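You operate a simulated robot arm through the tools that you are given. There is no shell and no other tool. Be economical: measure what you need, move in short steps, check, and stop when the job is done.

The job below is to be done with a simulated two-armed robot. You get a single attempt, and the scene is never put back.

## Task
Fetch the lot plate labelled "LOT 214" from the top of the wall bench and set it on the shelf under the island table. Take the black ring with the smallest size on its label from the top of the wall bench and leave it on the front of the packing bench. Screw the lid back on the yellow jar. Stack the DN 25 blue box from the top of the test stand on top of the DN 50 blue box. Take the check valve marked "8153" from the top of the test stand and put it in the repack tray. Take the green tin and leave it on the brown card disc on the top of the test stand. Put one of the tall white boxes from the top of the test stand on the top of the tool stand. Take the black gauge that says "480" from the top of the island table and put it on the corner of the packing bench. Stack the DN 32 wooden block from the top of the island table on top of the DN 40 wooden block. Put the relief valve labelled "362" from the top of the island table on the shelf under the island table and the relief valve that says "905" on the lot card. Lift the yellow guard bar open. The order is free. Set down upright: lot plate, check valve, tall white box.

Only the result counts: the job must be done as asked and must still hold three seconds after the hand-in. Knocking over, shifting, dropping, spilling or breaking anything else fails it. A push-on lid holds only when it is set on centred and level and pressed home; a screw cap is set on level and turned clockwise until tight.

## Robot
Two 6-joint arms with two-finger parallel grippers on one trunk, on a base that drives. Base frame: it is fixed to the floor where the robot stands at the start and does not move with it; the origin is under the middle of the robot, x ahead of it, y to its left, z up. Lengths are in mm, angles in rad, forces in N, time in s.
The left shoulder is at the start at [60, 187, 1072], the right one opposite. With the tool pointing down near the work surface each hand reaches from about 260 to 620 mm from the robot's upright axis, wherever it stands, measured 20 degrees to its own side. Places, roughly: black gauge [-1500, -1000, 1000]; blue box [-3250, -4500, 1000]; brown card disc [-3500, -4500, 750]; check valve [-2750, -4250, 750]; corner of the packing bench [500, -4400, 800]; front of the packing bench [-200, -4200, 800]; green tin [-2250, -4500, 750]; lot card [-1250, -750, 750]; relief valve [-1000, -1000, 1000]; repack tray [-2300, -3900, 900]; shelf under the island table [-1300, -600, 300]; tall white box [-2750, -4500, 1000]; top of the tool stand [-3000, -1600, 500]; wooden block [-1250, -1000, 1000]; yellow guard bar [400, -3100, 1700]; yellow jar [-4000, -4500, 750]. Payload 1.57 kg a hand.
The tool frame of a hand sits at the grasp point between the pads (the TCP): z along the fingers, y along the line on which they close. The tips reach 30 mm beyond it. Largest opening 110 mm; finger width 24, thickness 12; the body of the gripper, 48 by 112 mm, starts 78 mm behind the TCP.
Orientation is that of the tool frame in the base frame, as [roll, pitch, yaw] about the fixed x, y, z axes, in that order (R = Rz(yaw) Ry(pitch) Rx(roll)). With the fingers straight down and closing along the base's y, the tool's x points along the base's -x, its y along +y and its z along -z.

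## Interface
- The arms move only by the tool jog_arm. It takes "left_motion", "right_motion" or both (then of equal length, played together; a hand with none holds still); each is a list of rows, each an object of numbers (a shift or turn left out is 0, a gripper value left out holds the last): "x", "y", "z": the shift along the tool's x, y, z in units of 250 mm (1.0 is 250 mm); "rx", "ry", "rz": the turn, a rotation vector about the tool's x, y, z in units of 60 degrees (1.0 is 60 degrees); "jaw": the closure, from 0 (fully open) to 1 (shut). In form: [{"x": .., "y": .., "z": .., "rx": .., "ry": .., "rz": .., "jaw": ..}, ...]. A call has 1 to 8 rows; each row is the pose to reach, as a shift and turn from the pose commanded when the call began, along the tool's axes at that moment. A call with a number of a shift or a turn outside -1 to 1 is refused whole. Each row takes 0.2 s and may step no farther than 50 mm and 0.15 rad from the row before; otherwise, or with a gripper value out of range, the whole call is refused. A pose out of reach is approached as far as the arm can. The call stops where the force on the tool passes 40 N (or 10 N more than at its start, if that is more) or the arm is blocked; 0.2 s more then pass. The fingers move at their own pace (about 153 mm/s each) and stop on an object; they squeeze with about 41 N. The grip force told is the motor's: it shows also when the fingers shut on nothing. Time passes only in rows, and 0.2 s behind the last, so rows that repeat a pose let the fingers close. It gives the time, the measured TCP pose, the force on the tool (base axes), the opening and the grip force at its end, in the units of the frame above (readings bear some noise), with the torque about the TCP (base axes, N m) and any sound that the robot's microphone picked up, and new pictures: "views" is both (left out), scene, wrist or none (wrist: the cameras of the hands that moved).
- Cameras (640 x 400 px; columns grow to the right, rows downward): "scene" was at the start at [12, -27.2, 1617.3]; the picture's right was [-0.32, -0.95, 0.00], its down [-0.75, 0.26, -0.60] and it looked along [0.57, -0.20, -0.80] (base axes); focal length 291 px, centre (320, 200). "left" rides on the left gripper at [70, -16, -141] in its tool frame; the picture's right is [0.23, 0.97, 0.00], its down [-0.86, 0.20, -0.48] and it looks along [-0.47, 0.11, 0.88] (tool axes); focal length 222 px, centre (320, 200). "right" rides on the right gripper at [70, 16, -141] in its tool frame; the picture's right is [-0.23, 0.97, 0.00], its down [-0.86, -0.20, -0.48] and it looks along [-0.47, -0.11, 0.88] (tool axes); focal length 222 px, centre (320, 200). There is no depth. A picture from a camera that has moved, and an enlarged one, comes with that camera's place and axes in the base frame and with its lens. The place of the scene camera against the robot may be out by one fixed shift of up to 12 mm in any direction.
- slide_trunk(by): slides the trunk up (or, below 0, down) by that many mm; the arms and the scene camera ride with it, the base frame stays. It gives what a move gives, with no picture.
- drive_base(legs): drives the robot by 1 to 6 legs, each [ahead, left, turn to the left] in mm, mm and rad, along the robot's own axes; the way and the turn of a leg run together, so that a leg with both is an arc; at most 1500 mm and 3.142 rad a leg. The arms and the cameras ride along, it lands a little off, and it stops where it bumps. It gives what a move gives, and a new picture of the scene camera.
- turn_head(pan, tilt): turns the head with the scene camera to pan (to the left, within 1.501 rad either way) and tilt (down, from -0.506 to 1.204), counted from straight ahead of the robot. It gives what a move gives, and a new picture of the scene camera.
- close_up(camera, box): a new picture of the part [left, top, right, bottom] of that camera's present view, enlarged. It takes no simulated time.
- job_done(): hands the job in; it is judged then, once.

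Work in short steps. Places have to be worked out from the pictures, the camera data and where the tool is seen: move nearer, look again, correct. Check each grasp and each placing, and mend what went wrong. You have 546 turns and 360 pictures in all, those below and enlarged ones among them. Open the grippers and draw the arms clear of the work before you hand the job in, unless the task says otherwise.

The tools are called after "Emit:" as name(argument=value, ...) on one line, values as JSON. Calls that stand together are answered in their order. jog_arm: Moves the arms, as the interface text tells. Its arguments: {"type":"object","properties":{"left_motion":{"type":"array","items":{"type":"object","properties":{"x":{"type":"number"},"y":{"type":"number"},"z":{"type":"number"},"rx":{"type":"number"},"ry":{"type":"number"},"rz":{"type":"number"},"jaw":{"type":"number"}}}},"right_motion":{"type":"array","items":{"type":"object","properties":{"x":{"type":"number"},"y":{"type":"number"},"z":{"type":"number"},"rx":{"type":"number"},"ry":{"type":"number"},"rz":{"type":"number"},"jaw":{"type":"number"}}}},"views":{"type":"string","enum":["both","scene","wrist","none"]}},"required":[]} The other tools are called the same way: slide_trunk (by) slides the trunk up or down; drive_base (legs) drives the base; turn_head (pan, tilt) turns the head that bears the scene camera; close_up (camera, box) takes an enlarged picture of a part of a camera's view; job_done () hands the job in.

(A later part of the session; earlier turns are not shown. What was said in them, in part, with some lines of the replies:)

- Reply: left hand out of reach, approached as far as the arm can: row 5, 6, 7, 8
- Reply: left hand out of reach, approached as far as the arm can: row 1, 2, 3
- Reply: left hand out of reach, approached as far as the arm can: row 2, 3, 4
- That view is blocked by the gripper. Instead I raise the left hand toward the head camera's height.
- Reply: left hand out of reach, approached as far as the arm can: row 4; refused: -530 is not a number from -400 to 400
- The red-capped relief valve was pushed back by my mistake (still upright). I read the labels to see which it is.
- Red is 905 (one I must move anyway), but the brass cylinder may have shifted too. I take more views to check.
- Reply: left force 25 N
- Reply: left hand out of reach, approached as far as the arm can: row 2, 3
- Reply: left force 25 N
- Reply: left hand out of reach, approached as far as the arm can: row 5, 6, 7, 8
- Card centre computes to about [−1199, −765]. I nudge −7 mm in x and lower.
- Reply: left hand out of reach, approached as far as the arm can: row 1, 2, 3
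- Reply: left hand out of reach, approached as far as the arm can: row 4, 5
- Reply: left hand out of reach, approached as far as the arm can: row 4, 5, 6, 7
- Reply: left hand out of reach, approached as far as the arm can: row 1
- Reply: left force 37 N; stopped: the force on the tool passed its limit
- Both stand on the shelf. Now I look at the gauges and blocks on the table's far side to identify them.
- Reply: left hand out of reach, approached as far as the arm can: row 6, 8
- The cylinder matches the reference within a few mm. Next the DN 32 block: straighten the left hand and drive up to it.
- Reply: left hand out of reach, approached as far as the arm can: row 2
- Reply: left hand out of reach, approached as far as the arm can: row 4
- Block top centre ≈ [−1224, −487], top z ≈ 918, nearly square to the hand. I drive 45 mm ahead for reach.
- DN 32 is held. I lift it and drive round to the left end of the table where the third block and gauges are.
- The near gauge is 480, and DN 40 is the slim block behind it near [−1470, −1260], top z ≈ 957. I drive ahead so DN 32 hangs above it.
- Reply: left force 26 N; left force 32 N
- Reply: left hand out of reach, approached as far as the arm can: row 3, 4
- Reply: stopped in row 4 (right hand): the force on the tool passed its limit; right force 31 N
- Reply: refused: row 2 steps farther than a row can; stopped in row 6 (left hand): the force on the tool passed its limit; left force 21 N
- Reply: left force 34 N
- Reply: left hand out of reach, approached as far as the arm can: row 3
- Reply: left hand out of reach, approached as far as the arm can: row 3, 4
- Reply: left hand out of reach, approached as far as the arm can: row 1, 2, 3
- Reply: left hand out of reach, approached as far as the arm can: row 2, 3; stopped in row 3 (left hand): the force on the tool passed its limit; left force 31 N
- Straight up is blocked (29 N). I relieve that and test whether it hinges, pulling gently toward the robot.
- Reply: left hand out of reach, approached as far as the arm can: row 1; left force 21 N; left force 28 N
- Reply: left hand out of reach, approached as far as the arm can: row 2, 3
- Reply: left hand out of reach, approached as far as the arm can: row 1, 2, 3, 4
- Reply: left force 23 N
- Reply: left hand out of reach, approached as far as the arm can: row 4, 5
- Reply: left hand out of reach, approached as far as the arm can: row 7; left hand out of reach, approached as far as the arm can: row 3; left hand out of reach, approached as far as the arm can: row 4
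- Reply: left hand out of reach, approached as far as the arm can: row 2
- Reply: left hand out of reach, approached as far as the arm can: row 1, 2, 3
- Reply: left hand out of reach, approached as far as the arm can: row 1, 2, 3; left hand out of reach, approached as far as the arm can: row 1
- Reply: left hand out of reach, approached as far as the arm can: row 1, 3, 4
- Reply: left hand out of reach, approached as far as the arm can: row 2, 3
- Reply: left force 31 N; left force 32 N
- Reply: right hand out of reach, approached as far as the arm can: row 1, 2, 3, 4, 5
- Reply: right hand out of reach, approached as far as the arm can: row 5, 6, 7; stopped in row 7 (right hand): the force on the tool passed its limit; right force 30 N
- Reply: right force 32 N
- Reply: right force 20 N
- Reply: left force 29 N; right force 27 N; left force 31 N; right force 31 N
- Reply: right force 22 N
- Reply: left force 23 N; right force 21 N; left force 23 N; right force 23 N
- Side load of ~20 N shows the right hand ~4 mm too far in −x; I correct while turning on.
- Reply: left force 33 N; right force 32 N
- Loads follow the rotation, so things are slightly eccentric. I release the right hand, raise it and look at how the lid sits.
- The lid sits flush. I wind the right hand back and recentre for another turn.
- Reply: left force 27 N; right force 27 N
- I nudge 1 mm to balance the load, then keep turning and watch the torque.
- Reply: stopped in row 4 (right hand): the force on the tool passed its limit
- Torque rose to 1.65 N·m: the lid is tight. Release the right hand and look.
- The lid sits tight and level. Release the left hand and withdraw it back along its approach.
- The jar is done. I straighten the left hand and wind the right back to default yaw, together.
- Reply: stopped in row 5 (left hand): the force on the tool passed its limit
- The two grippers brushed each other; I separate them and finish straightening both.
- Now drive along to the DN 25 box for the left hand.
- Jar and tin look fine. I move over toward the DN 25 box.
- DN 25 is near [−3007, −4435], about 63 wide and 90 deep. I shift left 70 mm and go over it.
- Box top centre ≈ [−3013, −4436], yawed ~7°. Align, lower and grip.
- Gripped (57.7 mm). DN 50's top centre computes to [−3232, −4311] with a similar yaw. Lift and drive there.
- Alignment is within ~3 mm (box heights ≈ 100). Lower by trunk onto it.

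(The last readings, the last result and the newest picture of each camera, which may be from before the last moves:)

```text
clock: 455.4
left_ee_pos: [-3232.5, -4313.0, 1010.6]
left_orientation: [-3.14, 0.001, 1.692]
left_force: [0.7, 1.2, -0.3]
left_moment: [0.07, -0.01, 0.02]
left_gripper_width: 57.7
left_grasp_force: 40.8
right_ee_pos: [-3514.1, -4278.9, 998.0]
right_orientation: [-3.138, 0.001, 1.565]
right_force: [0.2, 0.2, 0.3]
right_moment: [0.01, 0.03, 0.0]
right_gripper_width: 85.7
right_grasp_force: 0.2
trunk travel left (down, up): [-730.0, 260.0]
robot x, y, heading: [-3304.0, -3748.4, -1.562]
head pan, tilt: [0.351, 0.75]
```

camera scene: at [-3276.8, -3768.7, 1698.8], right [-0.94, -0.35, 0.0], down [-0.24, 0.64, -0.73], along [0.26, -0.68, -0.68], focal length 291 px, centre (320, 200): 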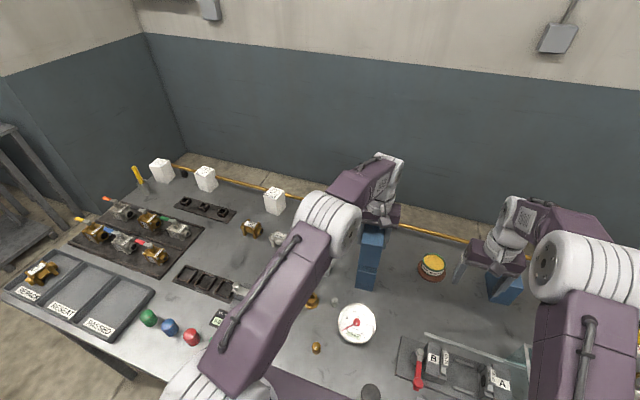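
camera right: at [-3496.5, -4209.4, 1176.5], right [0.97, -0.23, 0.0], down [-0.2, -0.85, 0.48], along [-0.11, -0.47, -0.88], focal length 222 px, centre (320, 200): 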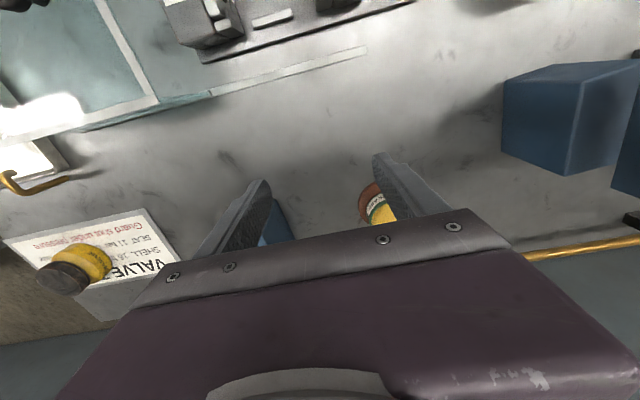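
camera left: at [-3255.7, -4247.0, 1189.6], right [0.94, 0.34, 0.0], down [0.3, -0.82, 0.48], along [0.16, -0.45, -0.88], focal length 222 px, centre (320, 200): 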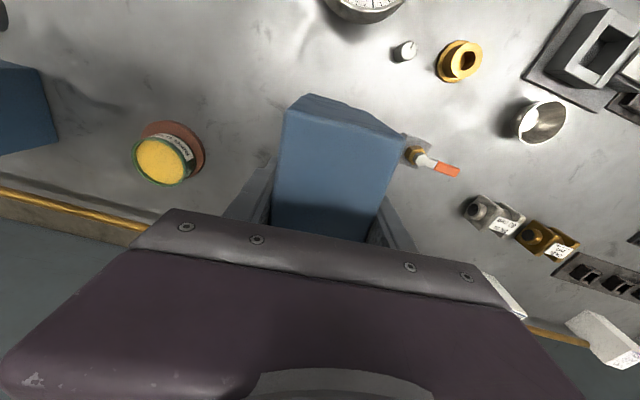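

Emit:
slide_trunk(by=-3)

Emit:
slide_trunk(by=-3)

Emit:
slide_trunk(by=-2)

```text
clock: 455.9
left_ee_pos: [-3234.1, -4312.4, 1009.3]
left_orientation: [-3.14, 0.008, 1.691]
left_force: [0.9, -1.6, 23.2]
left_moment: [0.94, -0.25, -0.08]
left_gripper_width: 57.7
left_grasp_force: 40.7
right_ee_pos: [-3513.8, -4278.7, 995.7]
right_orientation: [-3.137, 0.0, 1.567]
right_force: [-0.1, 0.1, -0.8]
right_moment: [-0.01, -0.03, 0.04]
right_gripper_width: 85.8
right_grasp_force: 0.1
trunk travel left (down, up): [-727.0, 263.0]
robot x, y, heading: [-3305.5, -3747.7, -1.561]
head pan, tilt: [0.351, 0.75]
```

```text
clock: 456.5
left_ee_pos: [-3233.1, -4312.5, 1007.0]
left_orientation: [3.141, 0.007, 1.69]
left_force: [1.4, -4.3, 31.3]
left_moment: [-0.24, -0.34, 0.02]
left_gripper_width: 57.1
left_grasp_force: 40.7
right_ee_pos: [-3514.2, -4276.7, 991.7]
right_orientation: [-3.14, 0.004, 1.566]
right_force: [-0.3, 0.5, -0.6]
right_moment: [0.02, 0.03, -0.02]
right_gripper_width: 85.8
right_grasp_force: 0.0
trunk travel left (down, up): [-724.0, 266.0]
robot x, y, heading: [-3305.9, -3750.2, -1.561]
head pan, tilt: [0.351, 0.75]
```

```text
clock: 457.0
left_ee_pos: [-3232.8, -4311.0, 1004.7]
left_orientation: [-3.138, 0.006, 1.691]
left_force: [1.1, -4.0, 32.6]
left_moment: [-0.08, -0.19, 0.0]
left_gripper_width: 57.9
left_grasp_force: 41.4
right_ee_pos: [-3515.4, -4277.3, 990.7]
right_orientation: [-3.139, 0.004, 1.565]
right_force: [0.2, 0.0, 0.0]
right_moment: [0.02, -0.02, -0.03]
right_gripper_width: 85.8
right_grasp_force: 0.1
trunk travel left (down, up): [-722.0, 268.0]
robot x, y, heading: [-3307.2, -3745.6, -1.563]
head pan, tilt: [0.351, 0.75]
```

Contact. Ease up and release.

Emit:
slide_trunk(by=6)

Emit:
jog_arm(left_motion=[{"jaw": 0.4}, {"jaw": 0.3}, {"jaw": 0.2}, {"z": -0.12}, {"z": -0.26}, {"z": -0.4}], views="none")

Emit:
drive_base(legs=[[-120, 0, 0]])

Emit:
close_up(camera="scene", box=[330, 170, 450, 280])

```text
clock: 457.5
left_ee_pos: [-3233.3, -4310.9, 1006.9]
left_orientation: [3.14, -0.006, 1.691]
left_force: [0.7, 0.4, -2.1]
left_moment: [-0.01, 0.02, 0.01]
left_gripper_width: 57.8
left_grasp_force: 41.1
right_ee_pos: [-3514.3, -4279.1, 994.7]
right_orientation: [-3.138, 0.0, 1.567]
right_force: [0.4, 0.2, -0.2]
right_moment: [0.01, -0.02, 0.02]
right_gripper_width: 85.7
right_grasp_force: 0.1
trunk travel left (down, up): [-728.0, 262.0]
robot x, y, heading: [-3307.0, -3751.2, -1.564]
head pan, tilt: [0.351, 0.75]
```

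```text
clock: 458.9
left_ee_pos: [-3233.3, -4312.1, 1110.4]
left_orientation: [3.141, 0.0, 1.692]
left_force: [-0.1, 0.0, 0.1]
left_moment: [-0.03, -0.03, 0.01]
left_gripper_width: 88.1
left_grasp_force: 0.1
right_ee_pos: [-3514.8, -4280.2, 994.8]
right_orientation: [-3.138, 0.0, 1.565]
right_force: [-0.1, 1.0, -0.4]
right_moment: [0.01, -0.02, 0.0]
right_gripper_width: 85.8
right_grasp_force: 0.0
trunk travel left (down, up): [-728.0, 262.0]
robot x, y, heading: [-3308.5, -3746.5, -1.561]
head pan, tilt: [0.351, 0.75]
```

```text
clock: 460.2
left_ee_pos: [-3234.2, -4192.3, 1109.5]
left_orientation: [-3.141, 0.0, 1.69]
left_force: [-0.7, -0.4, -0.3]
left_moment: [-0.02, 0.01, 0.0]
left_gripper_width: 87.9
left_grasp_force: 0.0
right_ee_pos: [-3514.7, -4160.9, 994.7]
right_orientation: [-3.139, -0.002, 1.566]
right_force: [-0.9, 0.8, -0.4]
right_moment: [0.0, 0.0, -0.01]
right_gripper_width: 85.8
right_grasp_force: 0.0
trunk travel left (down, up): [-728.0, 262.0]
robot x, y, heading: [-3308.5, -3628.8, -1.564]
head pan, tilt: [0.351, 0.75]
camera scene: at [-3279.6, -3650.7, 1658.8], right [-0.94, -0.35, 0.0], down [-0.24, 0.64, -0.73], along [0.26, -0.68, -0.68], focal length 291 px, centre (320, 200)
```

scene: 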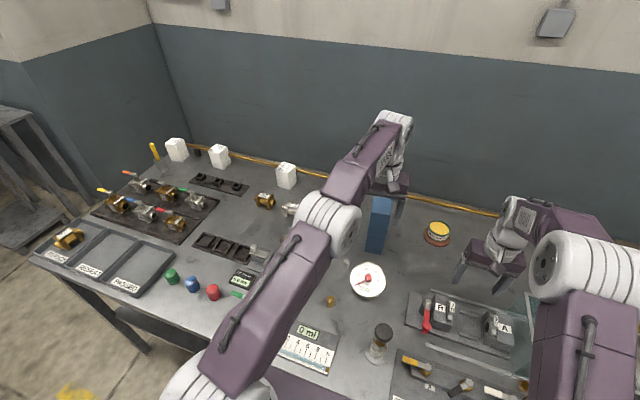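

```text
3.64 times, centred on (390, 225) of scene
camera zoom: at [-3279.6, -3650.7, 1658.8], right [-0.94, -0.35, 0.0], down [-0.24, 0.64, -0.73], along [0.26, -0.68, -0.68], focal length 1059 px, centre (66, 109)
```

zoom: 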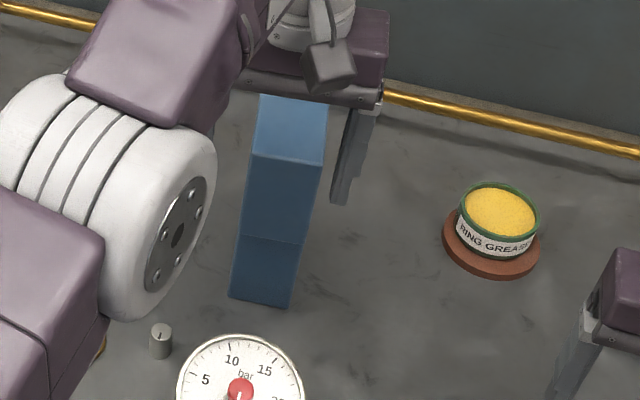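

The blue stack stands well. Last object: a tall white box. I drive to the nearest of them, by [−2830, −4465].

Emit:
drive_base(legs=[[0, 400, 0], [190, 0, 0]])

Emit:
jog_arm(left_motion=[{"rz": 0.1, "jaw": 0.1}], views="wrist")

```text
clock: 463.9
left_ee_pos: [-2832.4, -4387.7, 1111.8]
left_orientation: [-3.139, 0.002, 1.681]
left_force: [-0.3, -0.5, -0.3]
left_moment: [0.0, -0.01, -0.04]
left_gripper_width: 88.0
left_grasp_force: 0.0
right_ee_pos: [-3112.5, -4353.1, 996.2]
right_orientation: [-3.138, 0.0, 1.556]
right_force: [-0.1, -0.6, -0.8]
right_moment: [0.01, 0.03, 0.02]
right_gripper_width: 86.2
right_grasp_force: 0.0
trunk travel left (down, up): [-728.0, 262.0]
robot x, y, heading: [-2901.0, -3825.7, -1.571]
head pan, tilt: [0.351, 0.75]
camera scene: at [-2871.8, -3842.5, 1658.8], right [-0.94, -0.34, 0.0], down [-0.23, 0.64, -0.73], along [0.25, -0.69, -0.68], focal length 291 px, centre (320, 200)
```

scene: 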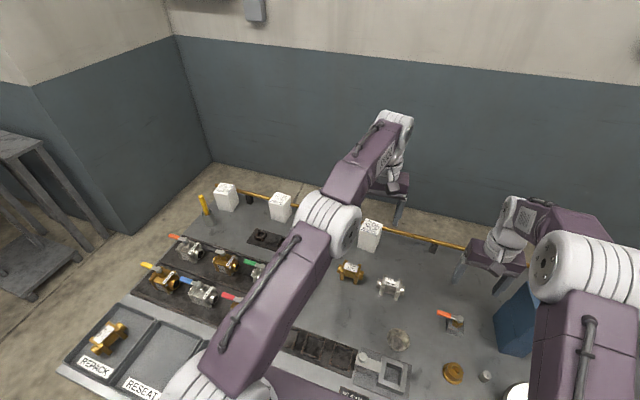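

```text
clock: 464.3
left_ee_pos: [-2832.5, -4386.1, 1110.7]
left_orientation: [3.141, 0.002, 1.576]
left_force: [0.1, 0.0, 0.8]
left_moment: [0.02, -0.03, -0.03]
left_gripper_width: 99.1
left_grasp_force: 0.1
right_ee_pos: [-3113.3, -4352.2, 996.3]
right_orientation: [-3.138, 0.001, 1.554]
right_force: [-0.2, -0.5, 0.3]
right_moment: [-0.01, 0.0, -0.03]
right_gripper_width: 85.9
right_grasp_force: 0.1
trunk travel left (down, up): [-728.0, 262.0]
robot x, y, heading: [-2903.7, -3825.3, -1.573]
head pan, tilt: [0.351, 0.75]
camera left: at [-2848.7, -4317.4, 1252.9], right [0.97, 0.23, 0.0], down [0.2, -0.85, 0.48], along [0.11, -0.47, -0.88], focal length 222 px, centre (320, 200)
```

left: 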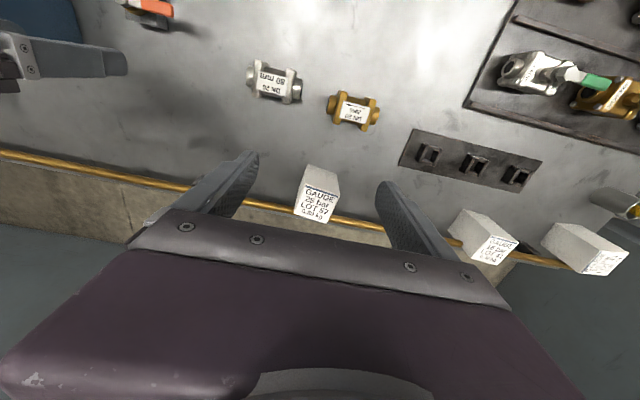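

White box at ≈ [−2813, −4480], about 45 wide, top z ≈ 968. I go closer and over it.

Emit:
drive_base(legs=[[58, 18, 0]])

Emit:
jog_arm(left_motion=[{"x": -0.05, "z": 0.12}, {"x": -0.1, "z": 0.24}, {"x": -0.13, "z": 0.34}], views="wrist")

```text
clock: 465.2
left_ee_pos: [-2816.6, -4443.3, 1113.1]
left_orientation: [-3.141, 0.004, 1.574]
left_force: [-0.7, 0.5, 0.6]
left_moment: [-0.04, -0.04, -0.01]
left_gripper_width: 99.1
left_grasp_force: 0.1
right_ee_pos: [-3096.7, -4408.3, 996.5]
right_orientation: [-3.141, 0.004, 1.554]
right_force: [-0.5, 1.7, 0.3]
right_moment: [-0.01, 0.0, -0.03]
right_gripper_width: 85.9
right_grasp_force: 0.0
trunk travel left (down, up): [-728.0, 262.0]
robot x, y, heading: [-2881.8, -3877.6, -1.574]
head pan, tilt: [0.351, 0.75]
camera scene: at [-2855.5, -3898.0, 1658.9], right [-0.94, -0.34, 0.0], down [-0.23, 0.64, -0.73], along [0.25, -0.69, -0.68], focal length 291 px, centre (320, 200)
```

scene: 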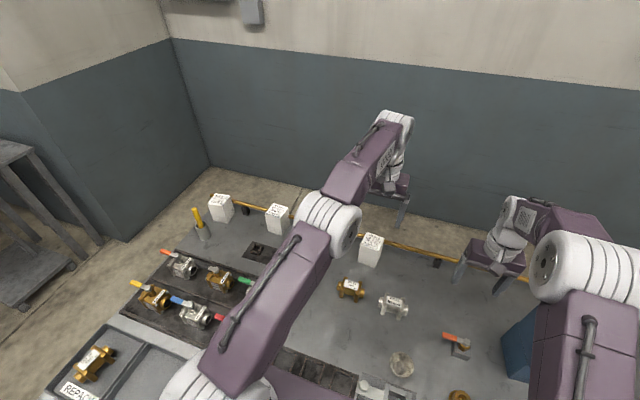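

```text
clock: 466.1
left_ee_pos: [-2811.7, -4463.5, 1030.4]
left_orientation: [-3.14, 0.001, 1.574]
left_force: [0.1, -0.6, 0.5]
left_moment: [0.01, 0.03, 0.03]
left_gripper_width: 98.9
left_grasp_force: 0.2
left hand out of reach, approached as far as the arm can: row 1, 2, 3
right_ee_pos: [-3096.0, -4412.5, 994.7]
right_orientation: [-3.137, 0.001, 1.556]
right_force: [0.6, -0.6, -0.4]
right_moment: [0.0, 0.02, -0.02]
right_gripper_width: 85.7
right_grasp_force: 0.1
trunk travel left (down, up): [-728.0, 262.0]
robot x, y, heading: [-2886.5, -3879.7, -1.578]
head pan, tilt: [0.351, 0.75]
camera left: at [-2827.8, -4395.0, 1172.5], right [0.97, 0.23, 0.0], down [0.2, -0.85, 0.48], along [0.11, -0.47, -0.88], focal length 222 px, centre (320, 200)
```

left: 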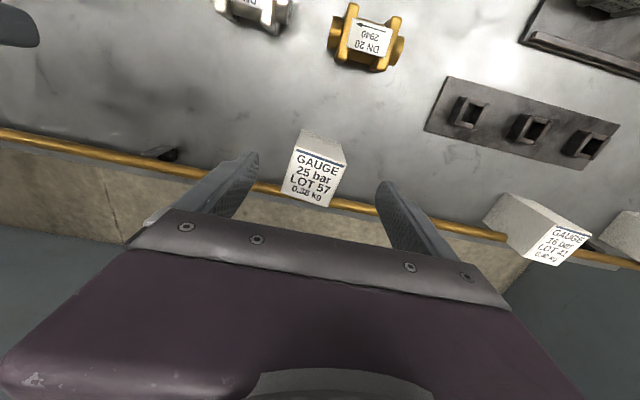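

Emit:
drive_base(legs=[[17, 0, 0]])

Emit:
jog_arm(left_motion=[{"y": 0.006, "z": 0.15}, {"y": 0.006, "z": 0.3}, {"y": 0.006, "z": 0.36}], views="wrist")

```text
clock: 466.8
left_ee_pos: [-2812.1, -4476.6, 1034.8]
left_orientation: [-3.14, 0.007, 1.574]
left_force: [0.0, 0.6, -0.7]
left_moment: [-0.06, -0.02, 0.04]
left_gripper_width: 99.0
left_grasp_force: 0.0
right_ee_pos: [-3096.0, -4424.9, 997.5]
right_orientation: [-3.137, 0.004, 1.554]
right_force: [1.0, 0.5, -0.7]
right_moment: [-0.05, 0.05, 0.01]
right_gripper_width: 85.7
right_grasp_force: 0.0
trunk travel left (down, up): [-728.0, 262.0]
robot x, y, heading: [-2883.5, -3898.5, -1.574]
head pan, tilt: [0.351, 0.75]
camera scene: at [-2854.6, -3912.9, 1658.9], right [-0.94, -0.34, 0.0], down [-0.23, 0.64, -0.73], along [0.25, -0.69, -0.68], focal length 291 px, centre (320, 200)
```

scene: 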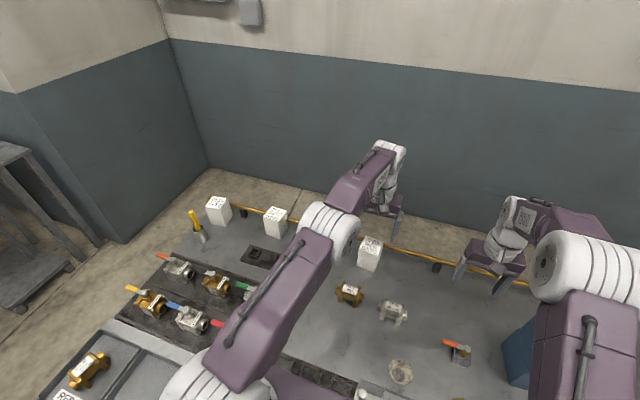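

```text
clock: 467.6
left_ee_pos: [-2812.8, -4478.2, 938.9]
left_orientation: [-3.139, 0.003, 1.574]
left_force: [-0.4, 0.4, -1.3]
left_moment: [0.0, 0.0, 0.02]
left_gripper_width: 99.0
left_grasp_force: 0.1
right_ee_pos: [-3096.1, -4428.9, 994.8]
right_orientation: [-3.138, -0.001, 1.556]
right_force: [0.2, 0.1, 0.6]
right_moment: [0.04, 0.01, -0.02]
right_gripper_width: 86.0
right_grasp_force: 0.1
trunk travel left (down, up): [-728.0, 262.0]
robot x, y, heading: [-2886.0, -3897.7, -1.567]
head pan, tilt: [0.351, 0.75]
camera left: at [-2828.5, -4409.8, 1081.3], right [0.97, 0.23, 0.0], down [0.2, -0.85, 0.48], along [0.11, -0.47, -0.88], focal length 222 px, centre (320, 200)
```

left: 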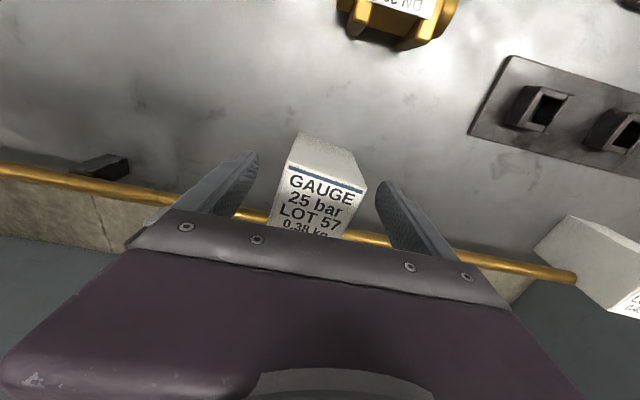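

Grip the box (after a small yaw trim).

Emit:
jog_arm(left_motion=[{"rz": 0.07, "z": 0.02}, {"rz": 0.07, "z": 0.02, "jaw": 0.6}, {"rz": 0.07, "z": 0.02, "jaw": 1}, {"rz": 0.07, "z": 0.02, "jaw": 1}, {"rz": 0.07, "z": -0.15}, {"rz": 0.07, "z": -0.32}, {"rz": 0.07, "z": -0.46}], views="wrist")

```text
clock: 469.2
left_ee_pos: [-2806.5, -4477.7, 1055.8]
left_orientation: [-3.139, 0.0, 1.5]
left_force: [0.3, 0.2, -2.8]
left_moment: [0.06, -0.01, 0.01]
left_gripper_width: 59.6
left_grasp_force: 41.2
right_ee_pos: [-3097.3, -4427.9, 994.5]
right_orientation: [-3.137, 0.0, 1.557]
right_force: [0.4, -0.1, -0.3]
right_moment: [0.02, 0.0, 0.01]
right_gripper_width: 85.7
right_grasp_force: 0.0
trunk travel left (down, up): [-728.0, 262.0]
robot x, y, heading: [-2882.5, -3895.5, -1.572]
head pan, tilt: [0.351, 0.75]
camera left: at [-2818.4, -4409.3, 1198.2], right [0.99, 0.16, 0.0], down [0.14, -0.87, 0.48], along [0.08, -0.47, -0.88], focal length 222 px, centre (320, 200)
```

left: 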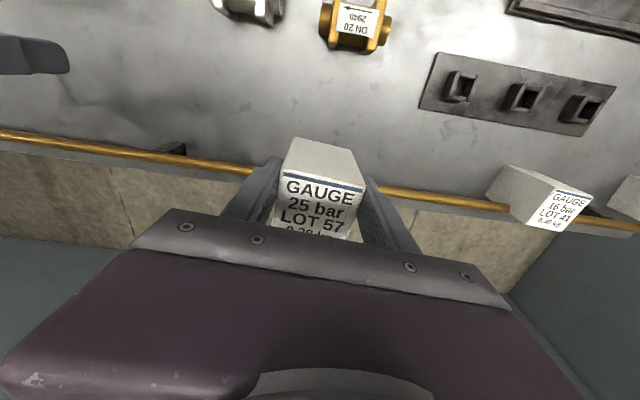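

White box held. Back away from the stand and turn round toward the tool stand.

Emit:
drive_base(legs=[[-750, 0, 0], [0, 0, 3.14]])

Emit:
turn_head(pan=0.0, tilt=0.5)

```text
clock: 480.6
left_ee_pos: [-2962.2, -2576.2, 1057.4]
left_orientation: [-3.138, 0.0, -1.633]
left_force: [-0.3, -0.7, -3.4]
left_moment: [-0.04, 0.01, -0.02]
left_gripper_width: 60.0
left_grasp_force: 41.2
right_ee_pos: [-2674.7, -2625.0, 995.3]
right_orientation: [-3.139, 0.001, -1.577]
right_force: [-0.3, 0.0, 0.2]
right_moment: [0.01, -0.02, 0.02]
right_gripper_width: 85.7
right_grasp_force: 0.1
trunk travel left (down, up): [-728.0, 262.0]
robot x, y, heading: [-2881.8, -3157.0, 1.58]
head pan, tilt: [0.351, 0.75]
camera scene: at [-2908.4, -3141.3, 1658.8], right [0.94, 0.35, 0.0], down [0.24, -0.64, -0.73], along [-0.26, 0.68, -0.68], focal length 291 px, centre (320, 200)
```

scene: 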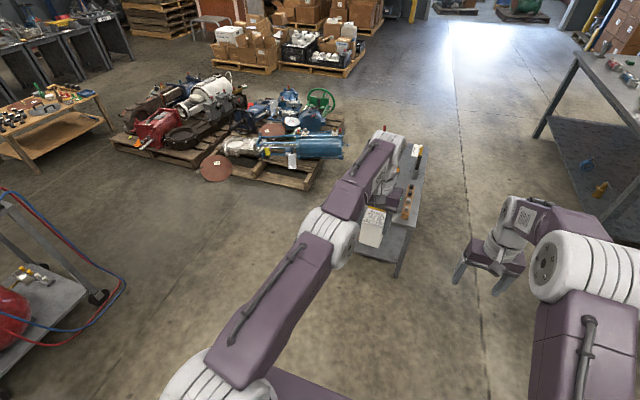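

```text
clock: 481.5
left_ee_pos: [-2963.4, -2576.4, 1055.7]
left_orientation: [-3.138, 0.001, -1.633]
left_force: [0.8, 0.2, -3.4]
left_moment: [-0.05, -0.01, 0.02]
left_gripper_width: 59.8
left_grasp_force: 41.0
right_ee_pos: [-2674.0, -2624.7, 994.7]
right_orientation: [-3.137, 0.0, -1.576]
right_force: [-0.2, -0.1, 0.2]
right_moment: [-0.03, 0.02, 0.0]
right_gripper_width: 85.7
right_grasp_force: 0.1
trunk travel left (down, up): [-728.0, 262.0]
robot x, y, heading: [-2880.2, -3161.0, 1.579]
head pan, tilt: [0.0, 0.499]
camera scene: at [-2880.3, -3128.0, 1680.7], right [1.0, 0.01, 0.0], down [0.0, -0.48, -0.88], along [-0.01, 0.88, -0.48], focal length 291 px, centre (320, 200)
```

scene: 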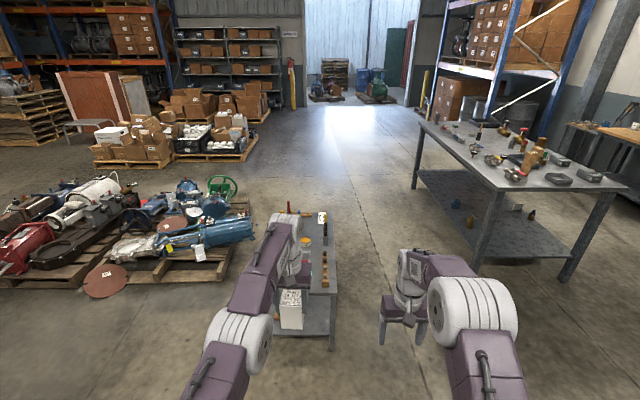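

Emit:
close_up(camera="scene", box=[250, 195, 370, 345])

```text
2.67 times, centred on (310, 270) of scene
camera zoom: at [-2880.3, -3128.0, 1680.7], right [1.0, 0.01, 0.0], down [0.0, -0.48, -0.88], along [-0.01, 0.88, -0.48], focal length 776 px, centre (347, 13)
```

zoom: 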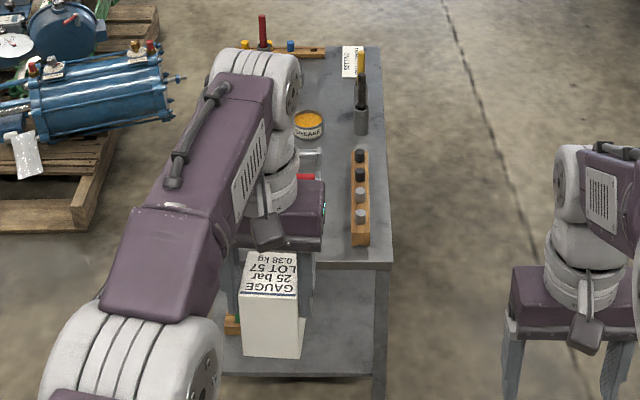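

I approach the tool stand and look down on it.

Emit:
drive_base(legs=[[480, -60, 0]])

Emit:
turn_head(pan=0.25, tilt=0.75)

Emit:
close_up(camera="left", box=[0, 0, 640, 400])

```text
clock: 484.2
left_ee_pos: [-2901.7, -2121.6, 1056.7]
left_orientation: [-3.141, 0.003, -1.637]
left_force: [0.1, -0.4, -3.2]
left_moment: [-0.05, 0.0, 0.05]
left_gripper_width: 59.8
left_grasp_force: 40.6
right_ee_pos: [-2613.9, -2172.6, 995.9]
right_orientation: [-3.138, 0.001, -1.582]
right_force: [0.2, 0.4, -0.1]
right_moment: [0.01, -0.02, 0.01]
right_gripper_width: 85.7
right_grasp_force: 0.1
trunk travel left (down, up): [-728.0, 262.0]
robot x, y, heading: [-2823.3, -2701.4, 1.576]
head pan, tilt: [0.0, 0.499]
camera scene: at [-2822.1, -2674.7, 1680.8], right [1.0, 0.0, 0.0], down [0.0, -0.48, -0.88], along [0.0, 0.88, -0.48], focal length 291 px, centre (320, 200)
```

scene: 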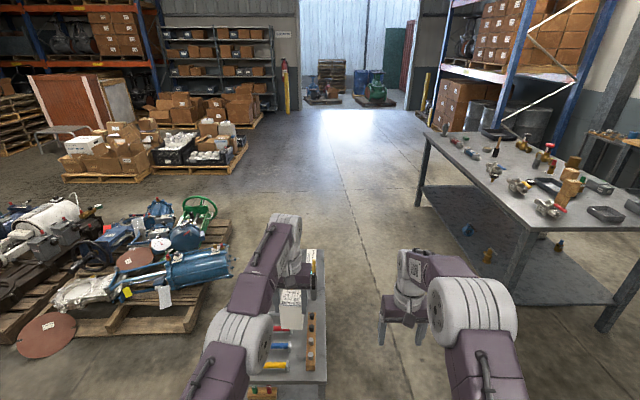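

```text
clock: 485.0
left_ee_pos: [-2901.8, -2120.3, 1055.8]
left_orientation: [3.141, 0.002, -1.636]
left_force: [-0.1, -0.1, -3.6]
left_moment: [-0.12, 0.02, 0.01]
left_gripper_width: 59.9
left_grasp_force: 41.4
right_ee_pos: [-2614.2, -2170.5, 994.4]
right_orientation: [-3.138, -0.001, -1.583]
right_force: [-0.8, 0.0, -0.8]
right_moment: [-0.05, -0.01, 0.04]
right_gripper_width: 85.9
right_grasp_force: 0.1
trunk travel left (down, up): [-728.0, 262.0]
robot x, y, heading: [-2820.6, -2703.5, 1.568]
head pan, tilt: [0.25, 0.75]
camera scene: at [-2842.2, -2684.0, 1658.8], right [0.97, 0.25, 0.0], down [0.17, -0.66, -0.73], along [-0.18, 0.71, -0.68], focal length 291 px, centre (320, 200)
```

scene: 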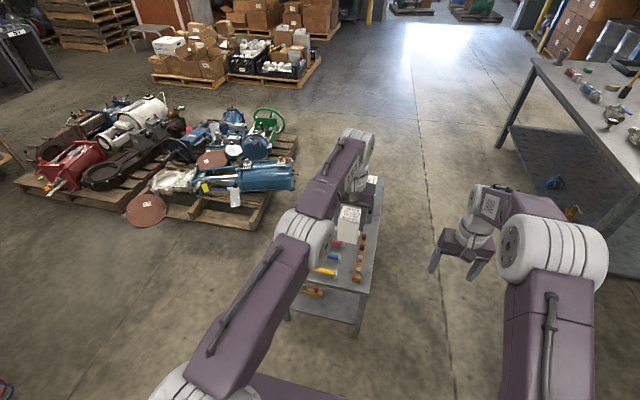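

```text
1.00 times, centred on (320, 200) of left
camera zoom: at [-2890.2, -2192.9, 1197.9], right [-0.99, -0.16, 0.0], down [-0.14, 0.87, 0.48], along [-0.08, 0.47, -0.88], focal length 222 px, centre (320, 200)
```

zoom: 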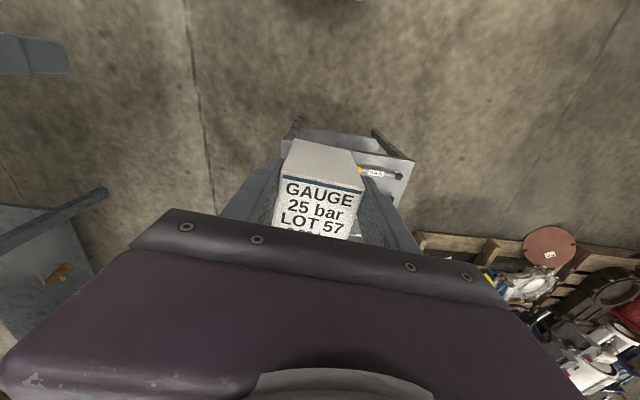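

Emit:
close_up(camera="scene", box=[270, 160, 410, 350])

```text
2.11 times, centred on (340, 255) of scene
camera zoom: at [-2842.2, -2684.0, 1658.8], right [0.97, 0.25, 0.0], down [0.17, -0.66, -0.73], along [-0.18, 0.71, -0.68], focal length 613 px, centre (278, 84)
```

zoom: 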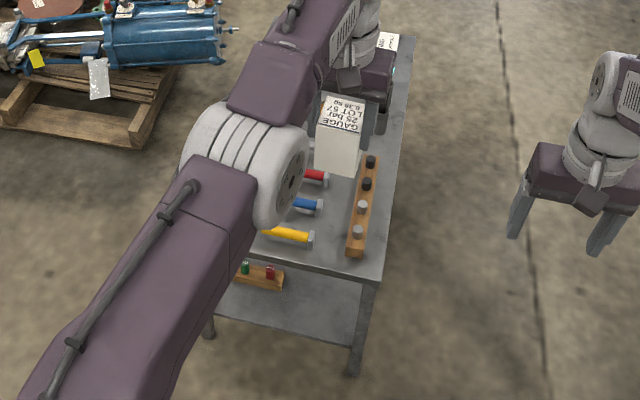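

The stand top is at z ≈ 450, with tools on it. I move so the free right wrist camera looks down on it.

Emit:
drive_base(legs=[[200, 170, 0]])

Emit:
close_up(camera="right", box=[0, 0, 640, 400])

```text
clock: 486.9
left_ee_pos: [-3071.6, -1908.7, 1058.2]
left_orientation: [3.141, 0.001, -1.636]
left_force: [0.6, -0.3, -4.9]
left_moment: [-0.03, 0.0, 0.0]
left_gripper_width: 59.6
left_grasp_force: 41.2
right_ee_pos: [-2784.1, -1959.9, 994.0]
right_orientation: [-3.139, 0.0, -1.587]
right_force: [-0.4, -0.3, -0.1]
right_moment: [0.03, 0.01, 0.0]
right_gripper_width: 85.7
right_grasp_force: 0.1
trunk travel left (down, up): [-728.0, 262.0]
robot x, y, heading: [-2995.8, -2487.7, 1.567]
head pan, tilt: [0.25, 0.75]
camera scene: at [-3013.1, -2472.4, 1658.8], right [0.97, 0.25, 0.0], down [0.17, -0.66, -0.73], along [-0.18, 0.71, -0.68], focal length 291 px, centre (320, 200)
```

scene: 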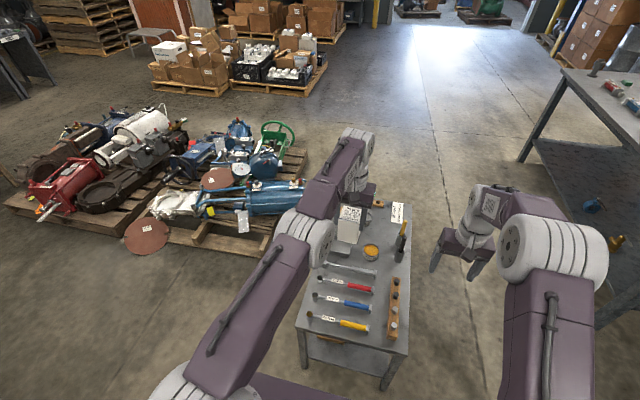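

```text
1.00 times, centred on (320, 200) of right
camera zoom: at [-2801.8, -2028.4, 1136.7], right [-0.97, 0.24, 0.0], down [0.21, 0.85, 0.48], along [0.12, 0.47, -0.88], focal length 222 px, centre (320, 200)
```

zoom: 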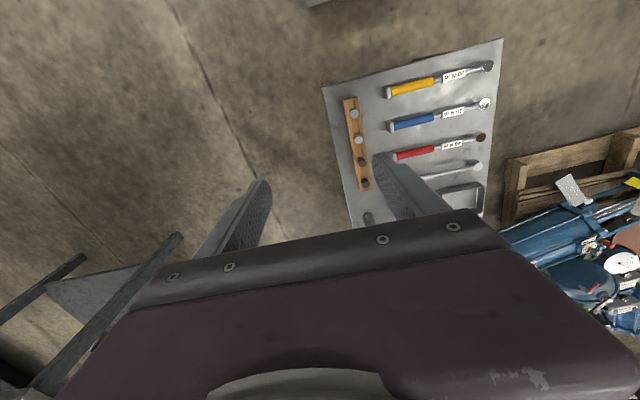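

Emit:
close_up(camera="scene", box=[280, 180, 430, 370])

```text
2.11 times, centred on (355, 275) of scene
camera zoom: at [-3013.1, -2472.4, 1658.8], right [0.97, 0.25, 0.0], down [0.17, -0.66, -0.73], along [-0.18, 0.71, -0.68], focal length 613 px, centre (246, 42)
```

zoom: 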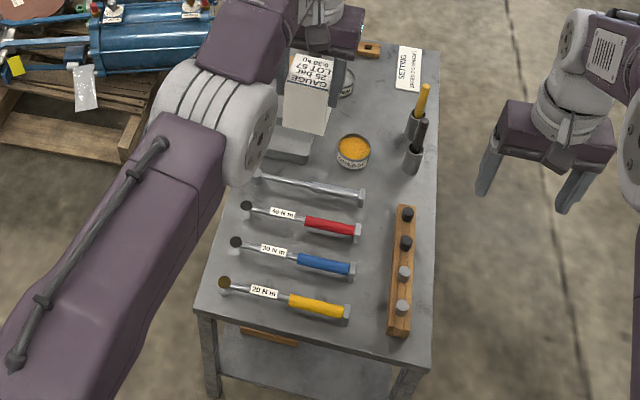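

A good free spot is at about [−2935, −1400], reachable from the stand's +x side. I drive round there with the box held high.

Emit:
drive_base(legs=[[0, -640, 0], [0, 0, 1.571], [0, -1160, 0]])

Emit:
turn_head(pan=0.0, tilt=0.8)

Emit:
close_up(camera="left", box=[0, 0, 640, 400])

```text
clock: 499.6
left_ee_pos: [-2893.7, -1445.7, 1057.1]
left_orientation: [-3.139, 0.001, -0.099]
left_force: [-0.3, 0.2, -2.8]
left_moment: [0.0, -0.09, -0.01]
left_gripper_width: 59.6
left_grasp_force: 41.7
right_ee_pos: [-2833.0, -1159.5, 994.7]
right_orientation: [-3.139, 0.001, -0.046]
right_force: [-0.4, 0.5, 0.5]
right_moment: [0.03, -0.02, -0.01]
right_gripper_width: 85.6
right_grasp_force: 0.1
trunk travel left (down, up): [-728.0, 262.0]
robot x, y, heading: [-2308.4, -1384.7, 3.108]
head pan, tilt: [0.25, 0.75]
camera scene: at [-2329.8, -1408.9, 1658.8], right [-0.22, 0.98, 0.0], down [0.67, 0.15, -0.73], along [-0.71, -0.16, -0.68], focal length 291 px, centre (320, 200)
```

scene: 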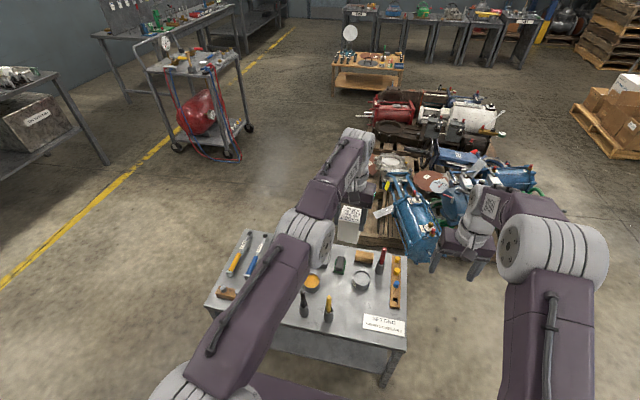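

```text
clock: 500.4
left_ee_pos: [-2893.4, -1444.5, 1056.6]
left_orientation: [-3.141, 0.003, -0.099]
left_force: [-0.2, -1.1, -3.5]
left_moment: [0.0, -0.05, -0.02]
left_gripper_width: 59.9
left_grasp_force: 40.9
right_ee_pos: [-2834.2, -1158.3, 995.5]
right_orientation: [-3.139, 0.0, -0.047]
right_force: [0.7, 0.6, -0.3]
right_moment: [0.02, -0.03, 0.04]
right_gripper_width: 85.9
right_grasp_force: 0.1
trunk travel left (down, up): [-728.0, 262.0]
robot x, y, heading: [-2306.9, -1384.3, 3.107]
head pan, tilt: [0.0, 0.799]
camera scene: at [-2329.5, -1388.1, 1654.8], right [0.03, 1.0, 0.0], down [0.72, -0.02, -0.7], along [-0.7, 0.02, -0.72], focal length 291 px, centre (320, 200)
```

scene: 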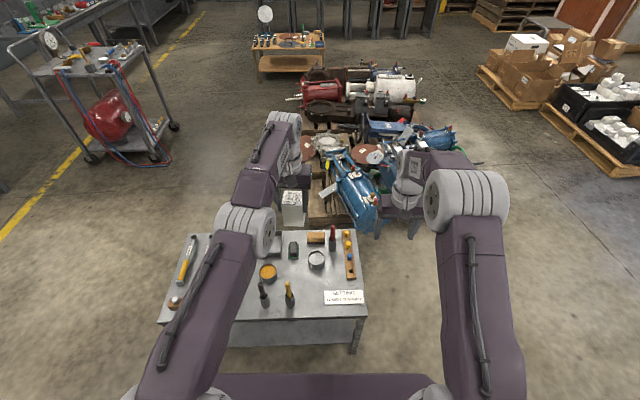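

```text
1.00 times, centred on (320, 200) of left
camera zoom: at [-2821.3, -1436.7, 1198.1], right [0.13, -0.99, 0.0], down [-0.87, -0.11, 0.48], along [-0.48, -0.06, -0.88], focal length 222 px, centre (320, 200)
```

zoom: 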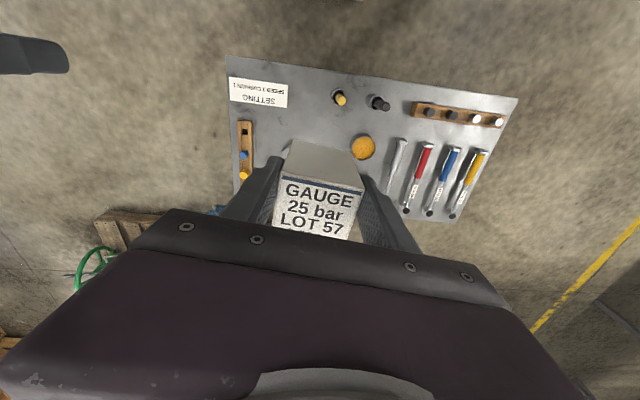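

The spot [−2931, −1402] is clear. I nudge the base there and retract the right hand clear of the stand before lowering.

Emit:
jog_arm(right_motion=[{"x": 0.17, "z": -0.05}, {"x": 0.34, "z": -0.1}, {"x": 0.51, "z": -0.15}, {"x": 0.7, "z": -0.2}], views="none")

Emit:
drive_base(legs=[[38, -43, 0]])

Emit:
slide_trunk(by=-350)

Emit:
close_up(camera="left", box=[0, 0, 640, 400])

```text
clock: 501.4
left_ee_pos: [-2890.5, -1445.8, 1058.5]
left_orientation: [-3.138, 0.003, -0.098]
left_force: [0.1, -0.1, -3.3]
left_moment: [-0.02, -0.04, 0.01]
left_gripper_width: 59.7
left_grasp_force: 41.3
right_ee_pos: [-2657.3, -1169.2, 1046.6]
right_orientation: [-3.138, 0.001, -0.046]
right_force: [-0.5, -0.2, 0.1]
right_moment: [0.02, 0.08, 0.03]
right_gripper_width: 86.0
right_grasp_force: 0.1
trunk travel left (down, up): [-728.0, 262.0]
robot x, y, heading: [-2311.1, -1380.8, 3.109]
head pan, tilt: [0.0, 0.799]
```

```text
clock: 502.4
left_ee_pos: [-2926.3, -1404.0, 1057.0]
left_orientation: [-3.139, 0.002, -0.098]
left_force: [-0.7, -0.6, -3.6]
left_moment: [0.01, -0.06, 0.0]
left_gripper_width: 59.7
left_grasp_force: 41.4
right_ee_pos: [-2693.1, -1126.5, 1048.4]
right_orientation: [-3.135, 0.001, -0.044]
right_force: [-0.9, -0.4, 0.7]
right_moment: [0.01, 0.0, 0.0]
right_gripper_width: 85.8
right_grasp_force: 0.0
trunk travel left (down, up): [-728.0, 262.0]
robot x, y, heading: [-2344.8, -1342.2, 3.111]
head pan, tilt: [0.0, 0.799]
camera scene: at [-2361.6, -1347.7, 1654.9], right [0.03, 1.0, 0.0], down [0.72, -0.02, -0.7], along [-0.7, 0.02, -0.72], focal length 291 px, centre (320, 200)
```

scene: 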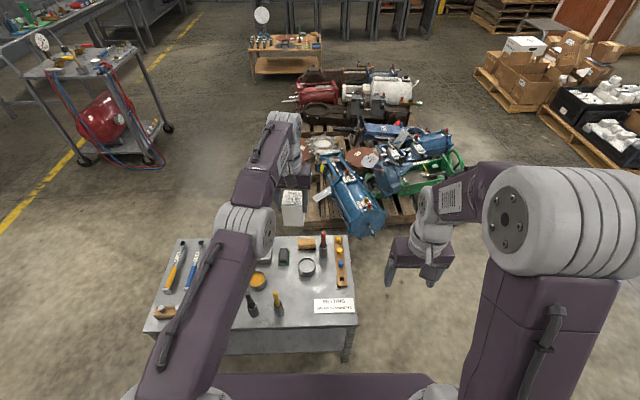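

```text
clock: 505.8
left_ee_pos: [-2927.7, -1400.7, 707.1]
left_orientation: [3.14, 0.002, -0.099]
left_force: [-0.6, 0.0, -3.2]
left_moment: [0.02, -0.05, 0.0]
left_gripper_width: 59.8
left_grasp_force: 40.9
right_ee_pos: [-2695.3, -1123.8, 695.0]
right_orientation: [-3.136, 0.0, -0.046]
right_force: [0.6, -0.3, -0.2]
right_moment: [0.03, -0.02, -0.01]
right_gripper_width: 86.0
right_grasp_force: 0.1
trunk travel left (down, up): [-378.0, 612.0]
robot x, y, heading: [-2345.5, -1343.0, 3.11]
head pan, tilt: [0.0, 0.799]
```

```text
1.00 times, centred on (320, 200) of left
camera zoom: at [-2856.2, -1393.2, 848.3], right [0.13, -0.99, 0.0], down [-0.87, -0.11, 0.48], along [-0.48, -0.06, -0.88], focal length 222 px, centre (320, 200)
```

zoom: 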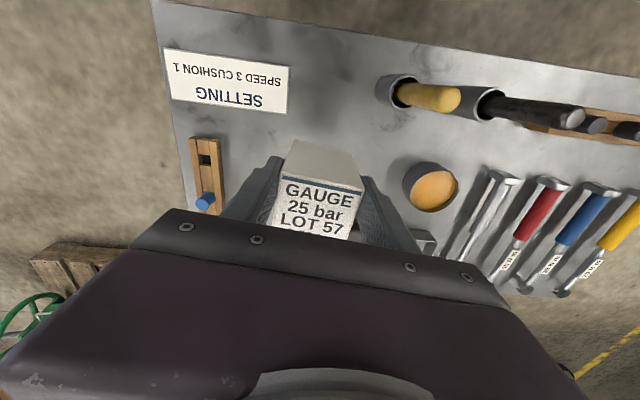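

Landing spot is clear. Lower further, then in small steps to contact.

Emit:
slide_trunk(by=-140)

Emit:
slide_trunk(by=-12)

Emit:
slide_trunk(by=-8)

Emit:
close_up(camera="left", box=[160, 50, 480, 250])

```text
clock: 507.4
left_ee_pos: [-2926.5, -1400.9, 569.5]
left_orientation: [3.141, 0.008, -0.099]
left_force: [-1.8, -0.4, 29.4]
left_moment: [-0.07, 0.47, 0.14]
left_gripper_width: 59.4
left_grasp_force: 40.5
right_ee_pos: [-2693.5, -1124.9, 557.1]
right_orientation: [-3.137, 0.004, -0.045]
right_force: [0.4, 0.1, -0.1]
right_moment: [0.02, 0.0, -0.01]
right_gripper_width: 85.7
right_grasp_force: 0.0
trunk travel left (down, up): [-238.0, 752.0]
robot x, y, heading: [-2346.3, -1343.3, 3.112]
head pan, tilt: [0.0, 0.799]
```

```text
clock: 508.0
left_ee_pos: [-2926.4, -1401.1, 555.7]
left_orientation: [3.141, 0.004, -0.1]
left_force: [2.9, -0.4, 24.8]
left_moment: [0.02, 0.74, -0.16]
left_gripper_width: 59.9
left_grasp_force: 40.9
right_ee_pos: [-2692.4, -1125.1, 545.3]
right_orientation: [-3.138, 0.004, -0.045]
right_force: [-0.4, 0.4, -0.4]
right_moment: [0.01, -0.01, 0.02]
right_gripper_width: 85.7
right_grasp_force: 0.0
trunk travel left (down, up): [-226.0, 764.0]
robot x, y, heading: [-2344.0, -1337.0, 3.109]
head pan, tilt: [0.0, 0.799]
```

```text
clock: 508.4
left_ee_pos: [-2926.8, -1401.9, 555.0]
left_orientation: [-3.141, 0.007, -0.098]
left_force: [4.8, -0.2, 17.7]
left_moment: [-0.31, -0.61, 0.04]
left_gripper_width: 59.7
left_grasp_force: 40.9
right_ee_pos: [-2692.9, -1124.2, 540.4]
right_orientation: [-3.138, 0.002, -0.043]
right_force: [0.3, -0.1, 0.0]
right_moment: [0.01, -0.02, 0.06]
right_gripper_width: 85.9
right_grasp_force: 0.1
trunk travel left (down, up): [-221.0, 769.0]
robot x, y, heading: [-2345.4, -1338.4, 3.11]
head pan, tilt: [0.0, 0.799]
stopped: the force on the tool passed its limit (the readings are from after the stop); the commanded pose is now the measured one
```

```text
2.00 times, centred on (320, 150) of left
camera zoom: at [-2854.1, -1393.1, 695.8], right [0.13, -0.99, 0.0], down [-0.87, -0.12, 0.49], along [-0.48, -0.06, -0.87], focal length 444 px, centre (320, 300)
```

zoom: 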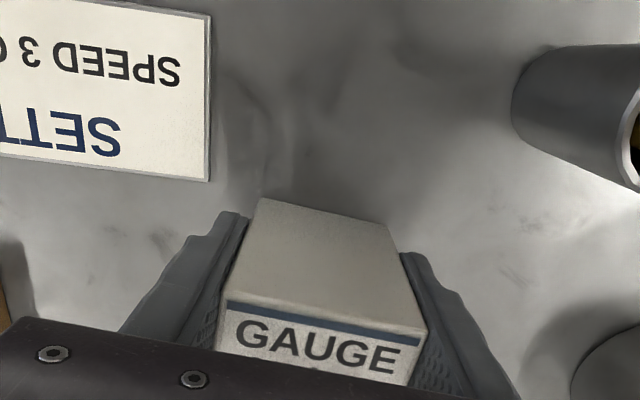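

Contact with the stand top. Ease up a little, open and rise.

Emit:
slide_trunk(by=3)

Emit:
jog_arm(left_motion=[{"jaw": 0.42}, {"jaw": 0.35}, {"jaw": 0.28}, {"jaw": 0.22}], views="wrist")

Emit:
slide_trunk(by=300)

Emit:
close_up(camera="left", box=[0, 0, 640, 400])

```text
clock: 509.0
left_ee_pos: [-2928.0, -1401.8, 555.5]
left_orientation: [3.141, 0.005, -0.097]
left_force: [3.2, 1.8, 3.6]
left_moment: [-0.19, 0.15, 0.04]
left_gripper_width: 60.1
left_grasp_force: 40.7
right_ee_pos: [-2694.5, -1124.4, 542.1]
right_orientation: [-3.14, 0.001, -0.046]
right_force: [0.3, 0.3, 0.1]
right_moment: [-0.04, 0.0, -0.01]
right_gripper_width: 85.9
right_grasp_force: 0.0
trunk travel left (down, up): [-224.0, 766.0]
robot x, y, heading: [-2344.6, -1341.3, 3.112]
head pan, tilt: [0.0, 0.799]
```

```text
clock: 510.0
left_ee_pos: [-2927.4, -1401.2, 554.9]
left_orientation: [3.14, 0.004, -0.099]
left_force: [-0.2, 0.1, 0.1]
left_moment: [0.02, 0.0, 0.0]
left_gripper_width: 85.8
left_grasp_force: 0.0
right_ee_pos: [-2693.4, -1125.2, 542.5]
right_orientation: [-3.14, 0.001, -0.045]
right_force: [-0.2, -0.1, -0.4]
right_moment: [0.0, 0.01, 0.03]
right_gripper_width: 85.8
right_grasp_force: 0.1
trunk travel left (down, up): [-224.0, 766.0]
robot x, y, heading: [-2350.0, -1341.3, 3.11]
head pan, tilt: [0.0, 0.799]
camera left: at [-2855.8, -1393.2, 696.3], right [0.13, -0.99, 0.0], down [-0.87, -0.11, 0.48], along [-0.48, -0.06, -0.88], focal length 222 px, centre (320, 200)
```

left: 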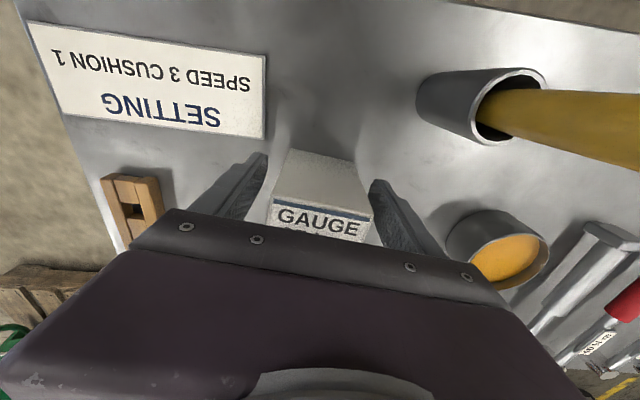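

```text
clock: 513.0
left_ee_pos: [-2928.2, -1402.3, 855.4]
left_orientation: [-3.141, 0.003, -0.1]
left_force: [-0.1, -0.4, 0.0]
left_moment: [-0.03, 0.02, 0.03]
left_gripper_width: 85.7
left_grasp_force: 0.1
right_ee_pos: [-2694.5, -1124.9, 842.4]
right_orientation: [-3.139, -0.001, -0.045]
right_force: [-1.2, 0.7, -0.2]
right_moment: [0.02, -0.01, 0.01]
right_gripper_width: 85.8
right_grasp_force: 0.2
trunk travel left (down, up): [-524.0, 466.0]
robot x, y, heading: [-2344.6, -1343.9, 3.109]
head pan, tilt: [0.0, 0.799]
```

```text
1.00 times, centred on (320, 200) of left
camera zoom: at [-2855.9, -1393.2, 996.2], right [0.13, -0.99, 0.0], down [-0.87, -0.11, 0.48], along [-0.48, -0.06, -0.88], focal length 222 px, centre (320, 200)
```

zoom: 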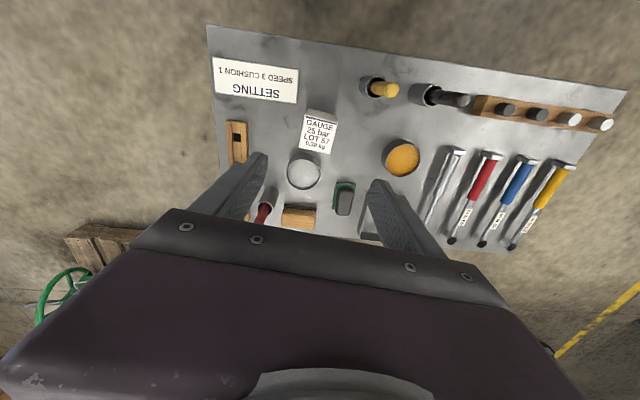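

The white box stands upright on the tool stand. I back the robot clear with the grippers open, then hand in.

Emit:
slide_trunk(by=150)

Emit:
drive_base(legs=[[-250, 0, 0]])

```text
clock: 514.7
left_ee_pos: [-2926.9, -1401.8, 1004.7]
left_orientation: [3.141, 0.004, -0.099]
left_force: [0.0, -0.1, -0.2]
left_moment: [0.01, -0.01, 0.01]
left_gripper_width: 85.9
left_grasp_force: 0.0
right_ee_pos: [-2695.6, -1124.7, 993.8]
right_orientation: [-3.138, 0.001, -0.045]
right_force: [-0.2, -0.2, -0.1]
right_moment: [0.0, 0.02, -0.02]
right_gripper_width: 86.0
right_grasp_force: 0.1
trunk travel left (down, up): [-674.0, 316.0]
robot x, y, heading: [-2344.8, -1341.4, 3.105]
head pan, tilt: [0.0, 0.799]
```

```text
clock: 516.5
left_ee_pos: [-2680.4, -1410.5, 1004.8]
left_orientation: [-3.14, 0.004, -0.099]
left_force: [-0.4, 0.7, 0.5]
left_moment: [0.01, 0.0, 0.03]
left_gripper_width: 85.7
left_grasp_force: 0.1
right_ee_pos: [-2449.1, -1131.9, 992.4]
right_orientation: [-3.138, 0.0, -0.042]
right_force: [-0.3, 0.3, 0.6]
right_moment: [0.0, -0.01, -0.01]
right_gripper_width: 86.1
right_grasp_force: 0.1
trunk travel left (down, up): [-674.0, 316.0]
robot x, y, heading: [-2099.9, -1350.1, 3.115]
head pan, tilt: [0.0, 0.799]
camera scene: at [-2116.8, -1351.5, 1601.1], right [0.03, 1.0, 0.0], down [0.72, -0.02, -0.7], along [-0.7, 0.02, -0.72], focal length 291 px, centre (320, 200)
```

scene: 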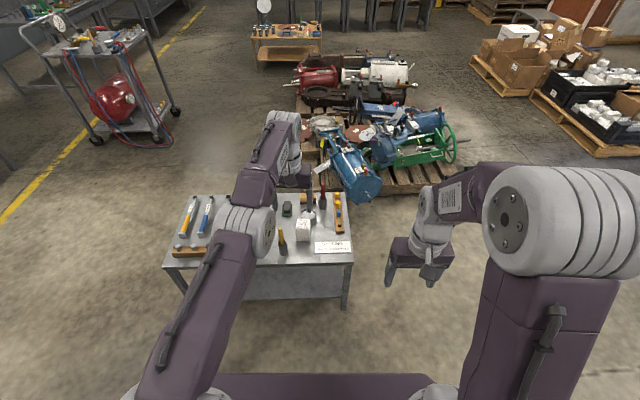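

Everything is placed, the arms are clear and the grippers open, so I hand the job in.

Emit:
job_done()

```text
The job is handed in.
```

I handed the job in with all the items placed as asked, but a few results are less certain than the rest.

- **Guard bar:** the yellow bar would not lift straight up. It hinges outward, so I opened it by swinging it out and down, and it now hangs below the rail.
- **DN 25 box:** I did not read its label. I took it to be DN 25 because the other two blue boxes read DN 40 and DN 50.
- **Green tin:** I took this to be the green grease tin on the test stand, going by the listed place.
- **Corner of the packing bench:** there are no markings, so I set the gauge at about [520, -4286], in the free area left of the scale.
- **Brass cylinder on the island:** I pushed it about 65 mm by mistake early on. I put it back and checked it against an earlier picture; it matches within about 15 mm.
- **Yellow jar:** it shifted a couple of centimetres while I tightened the lid. The lid is tight: the torque rose to 1.65 N m.
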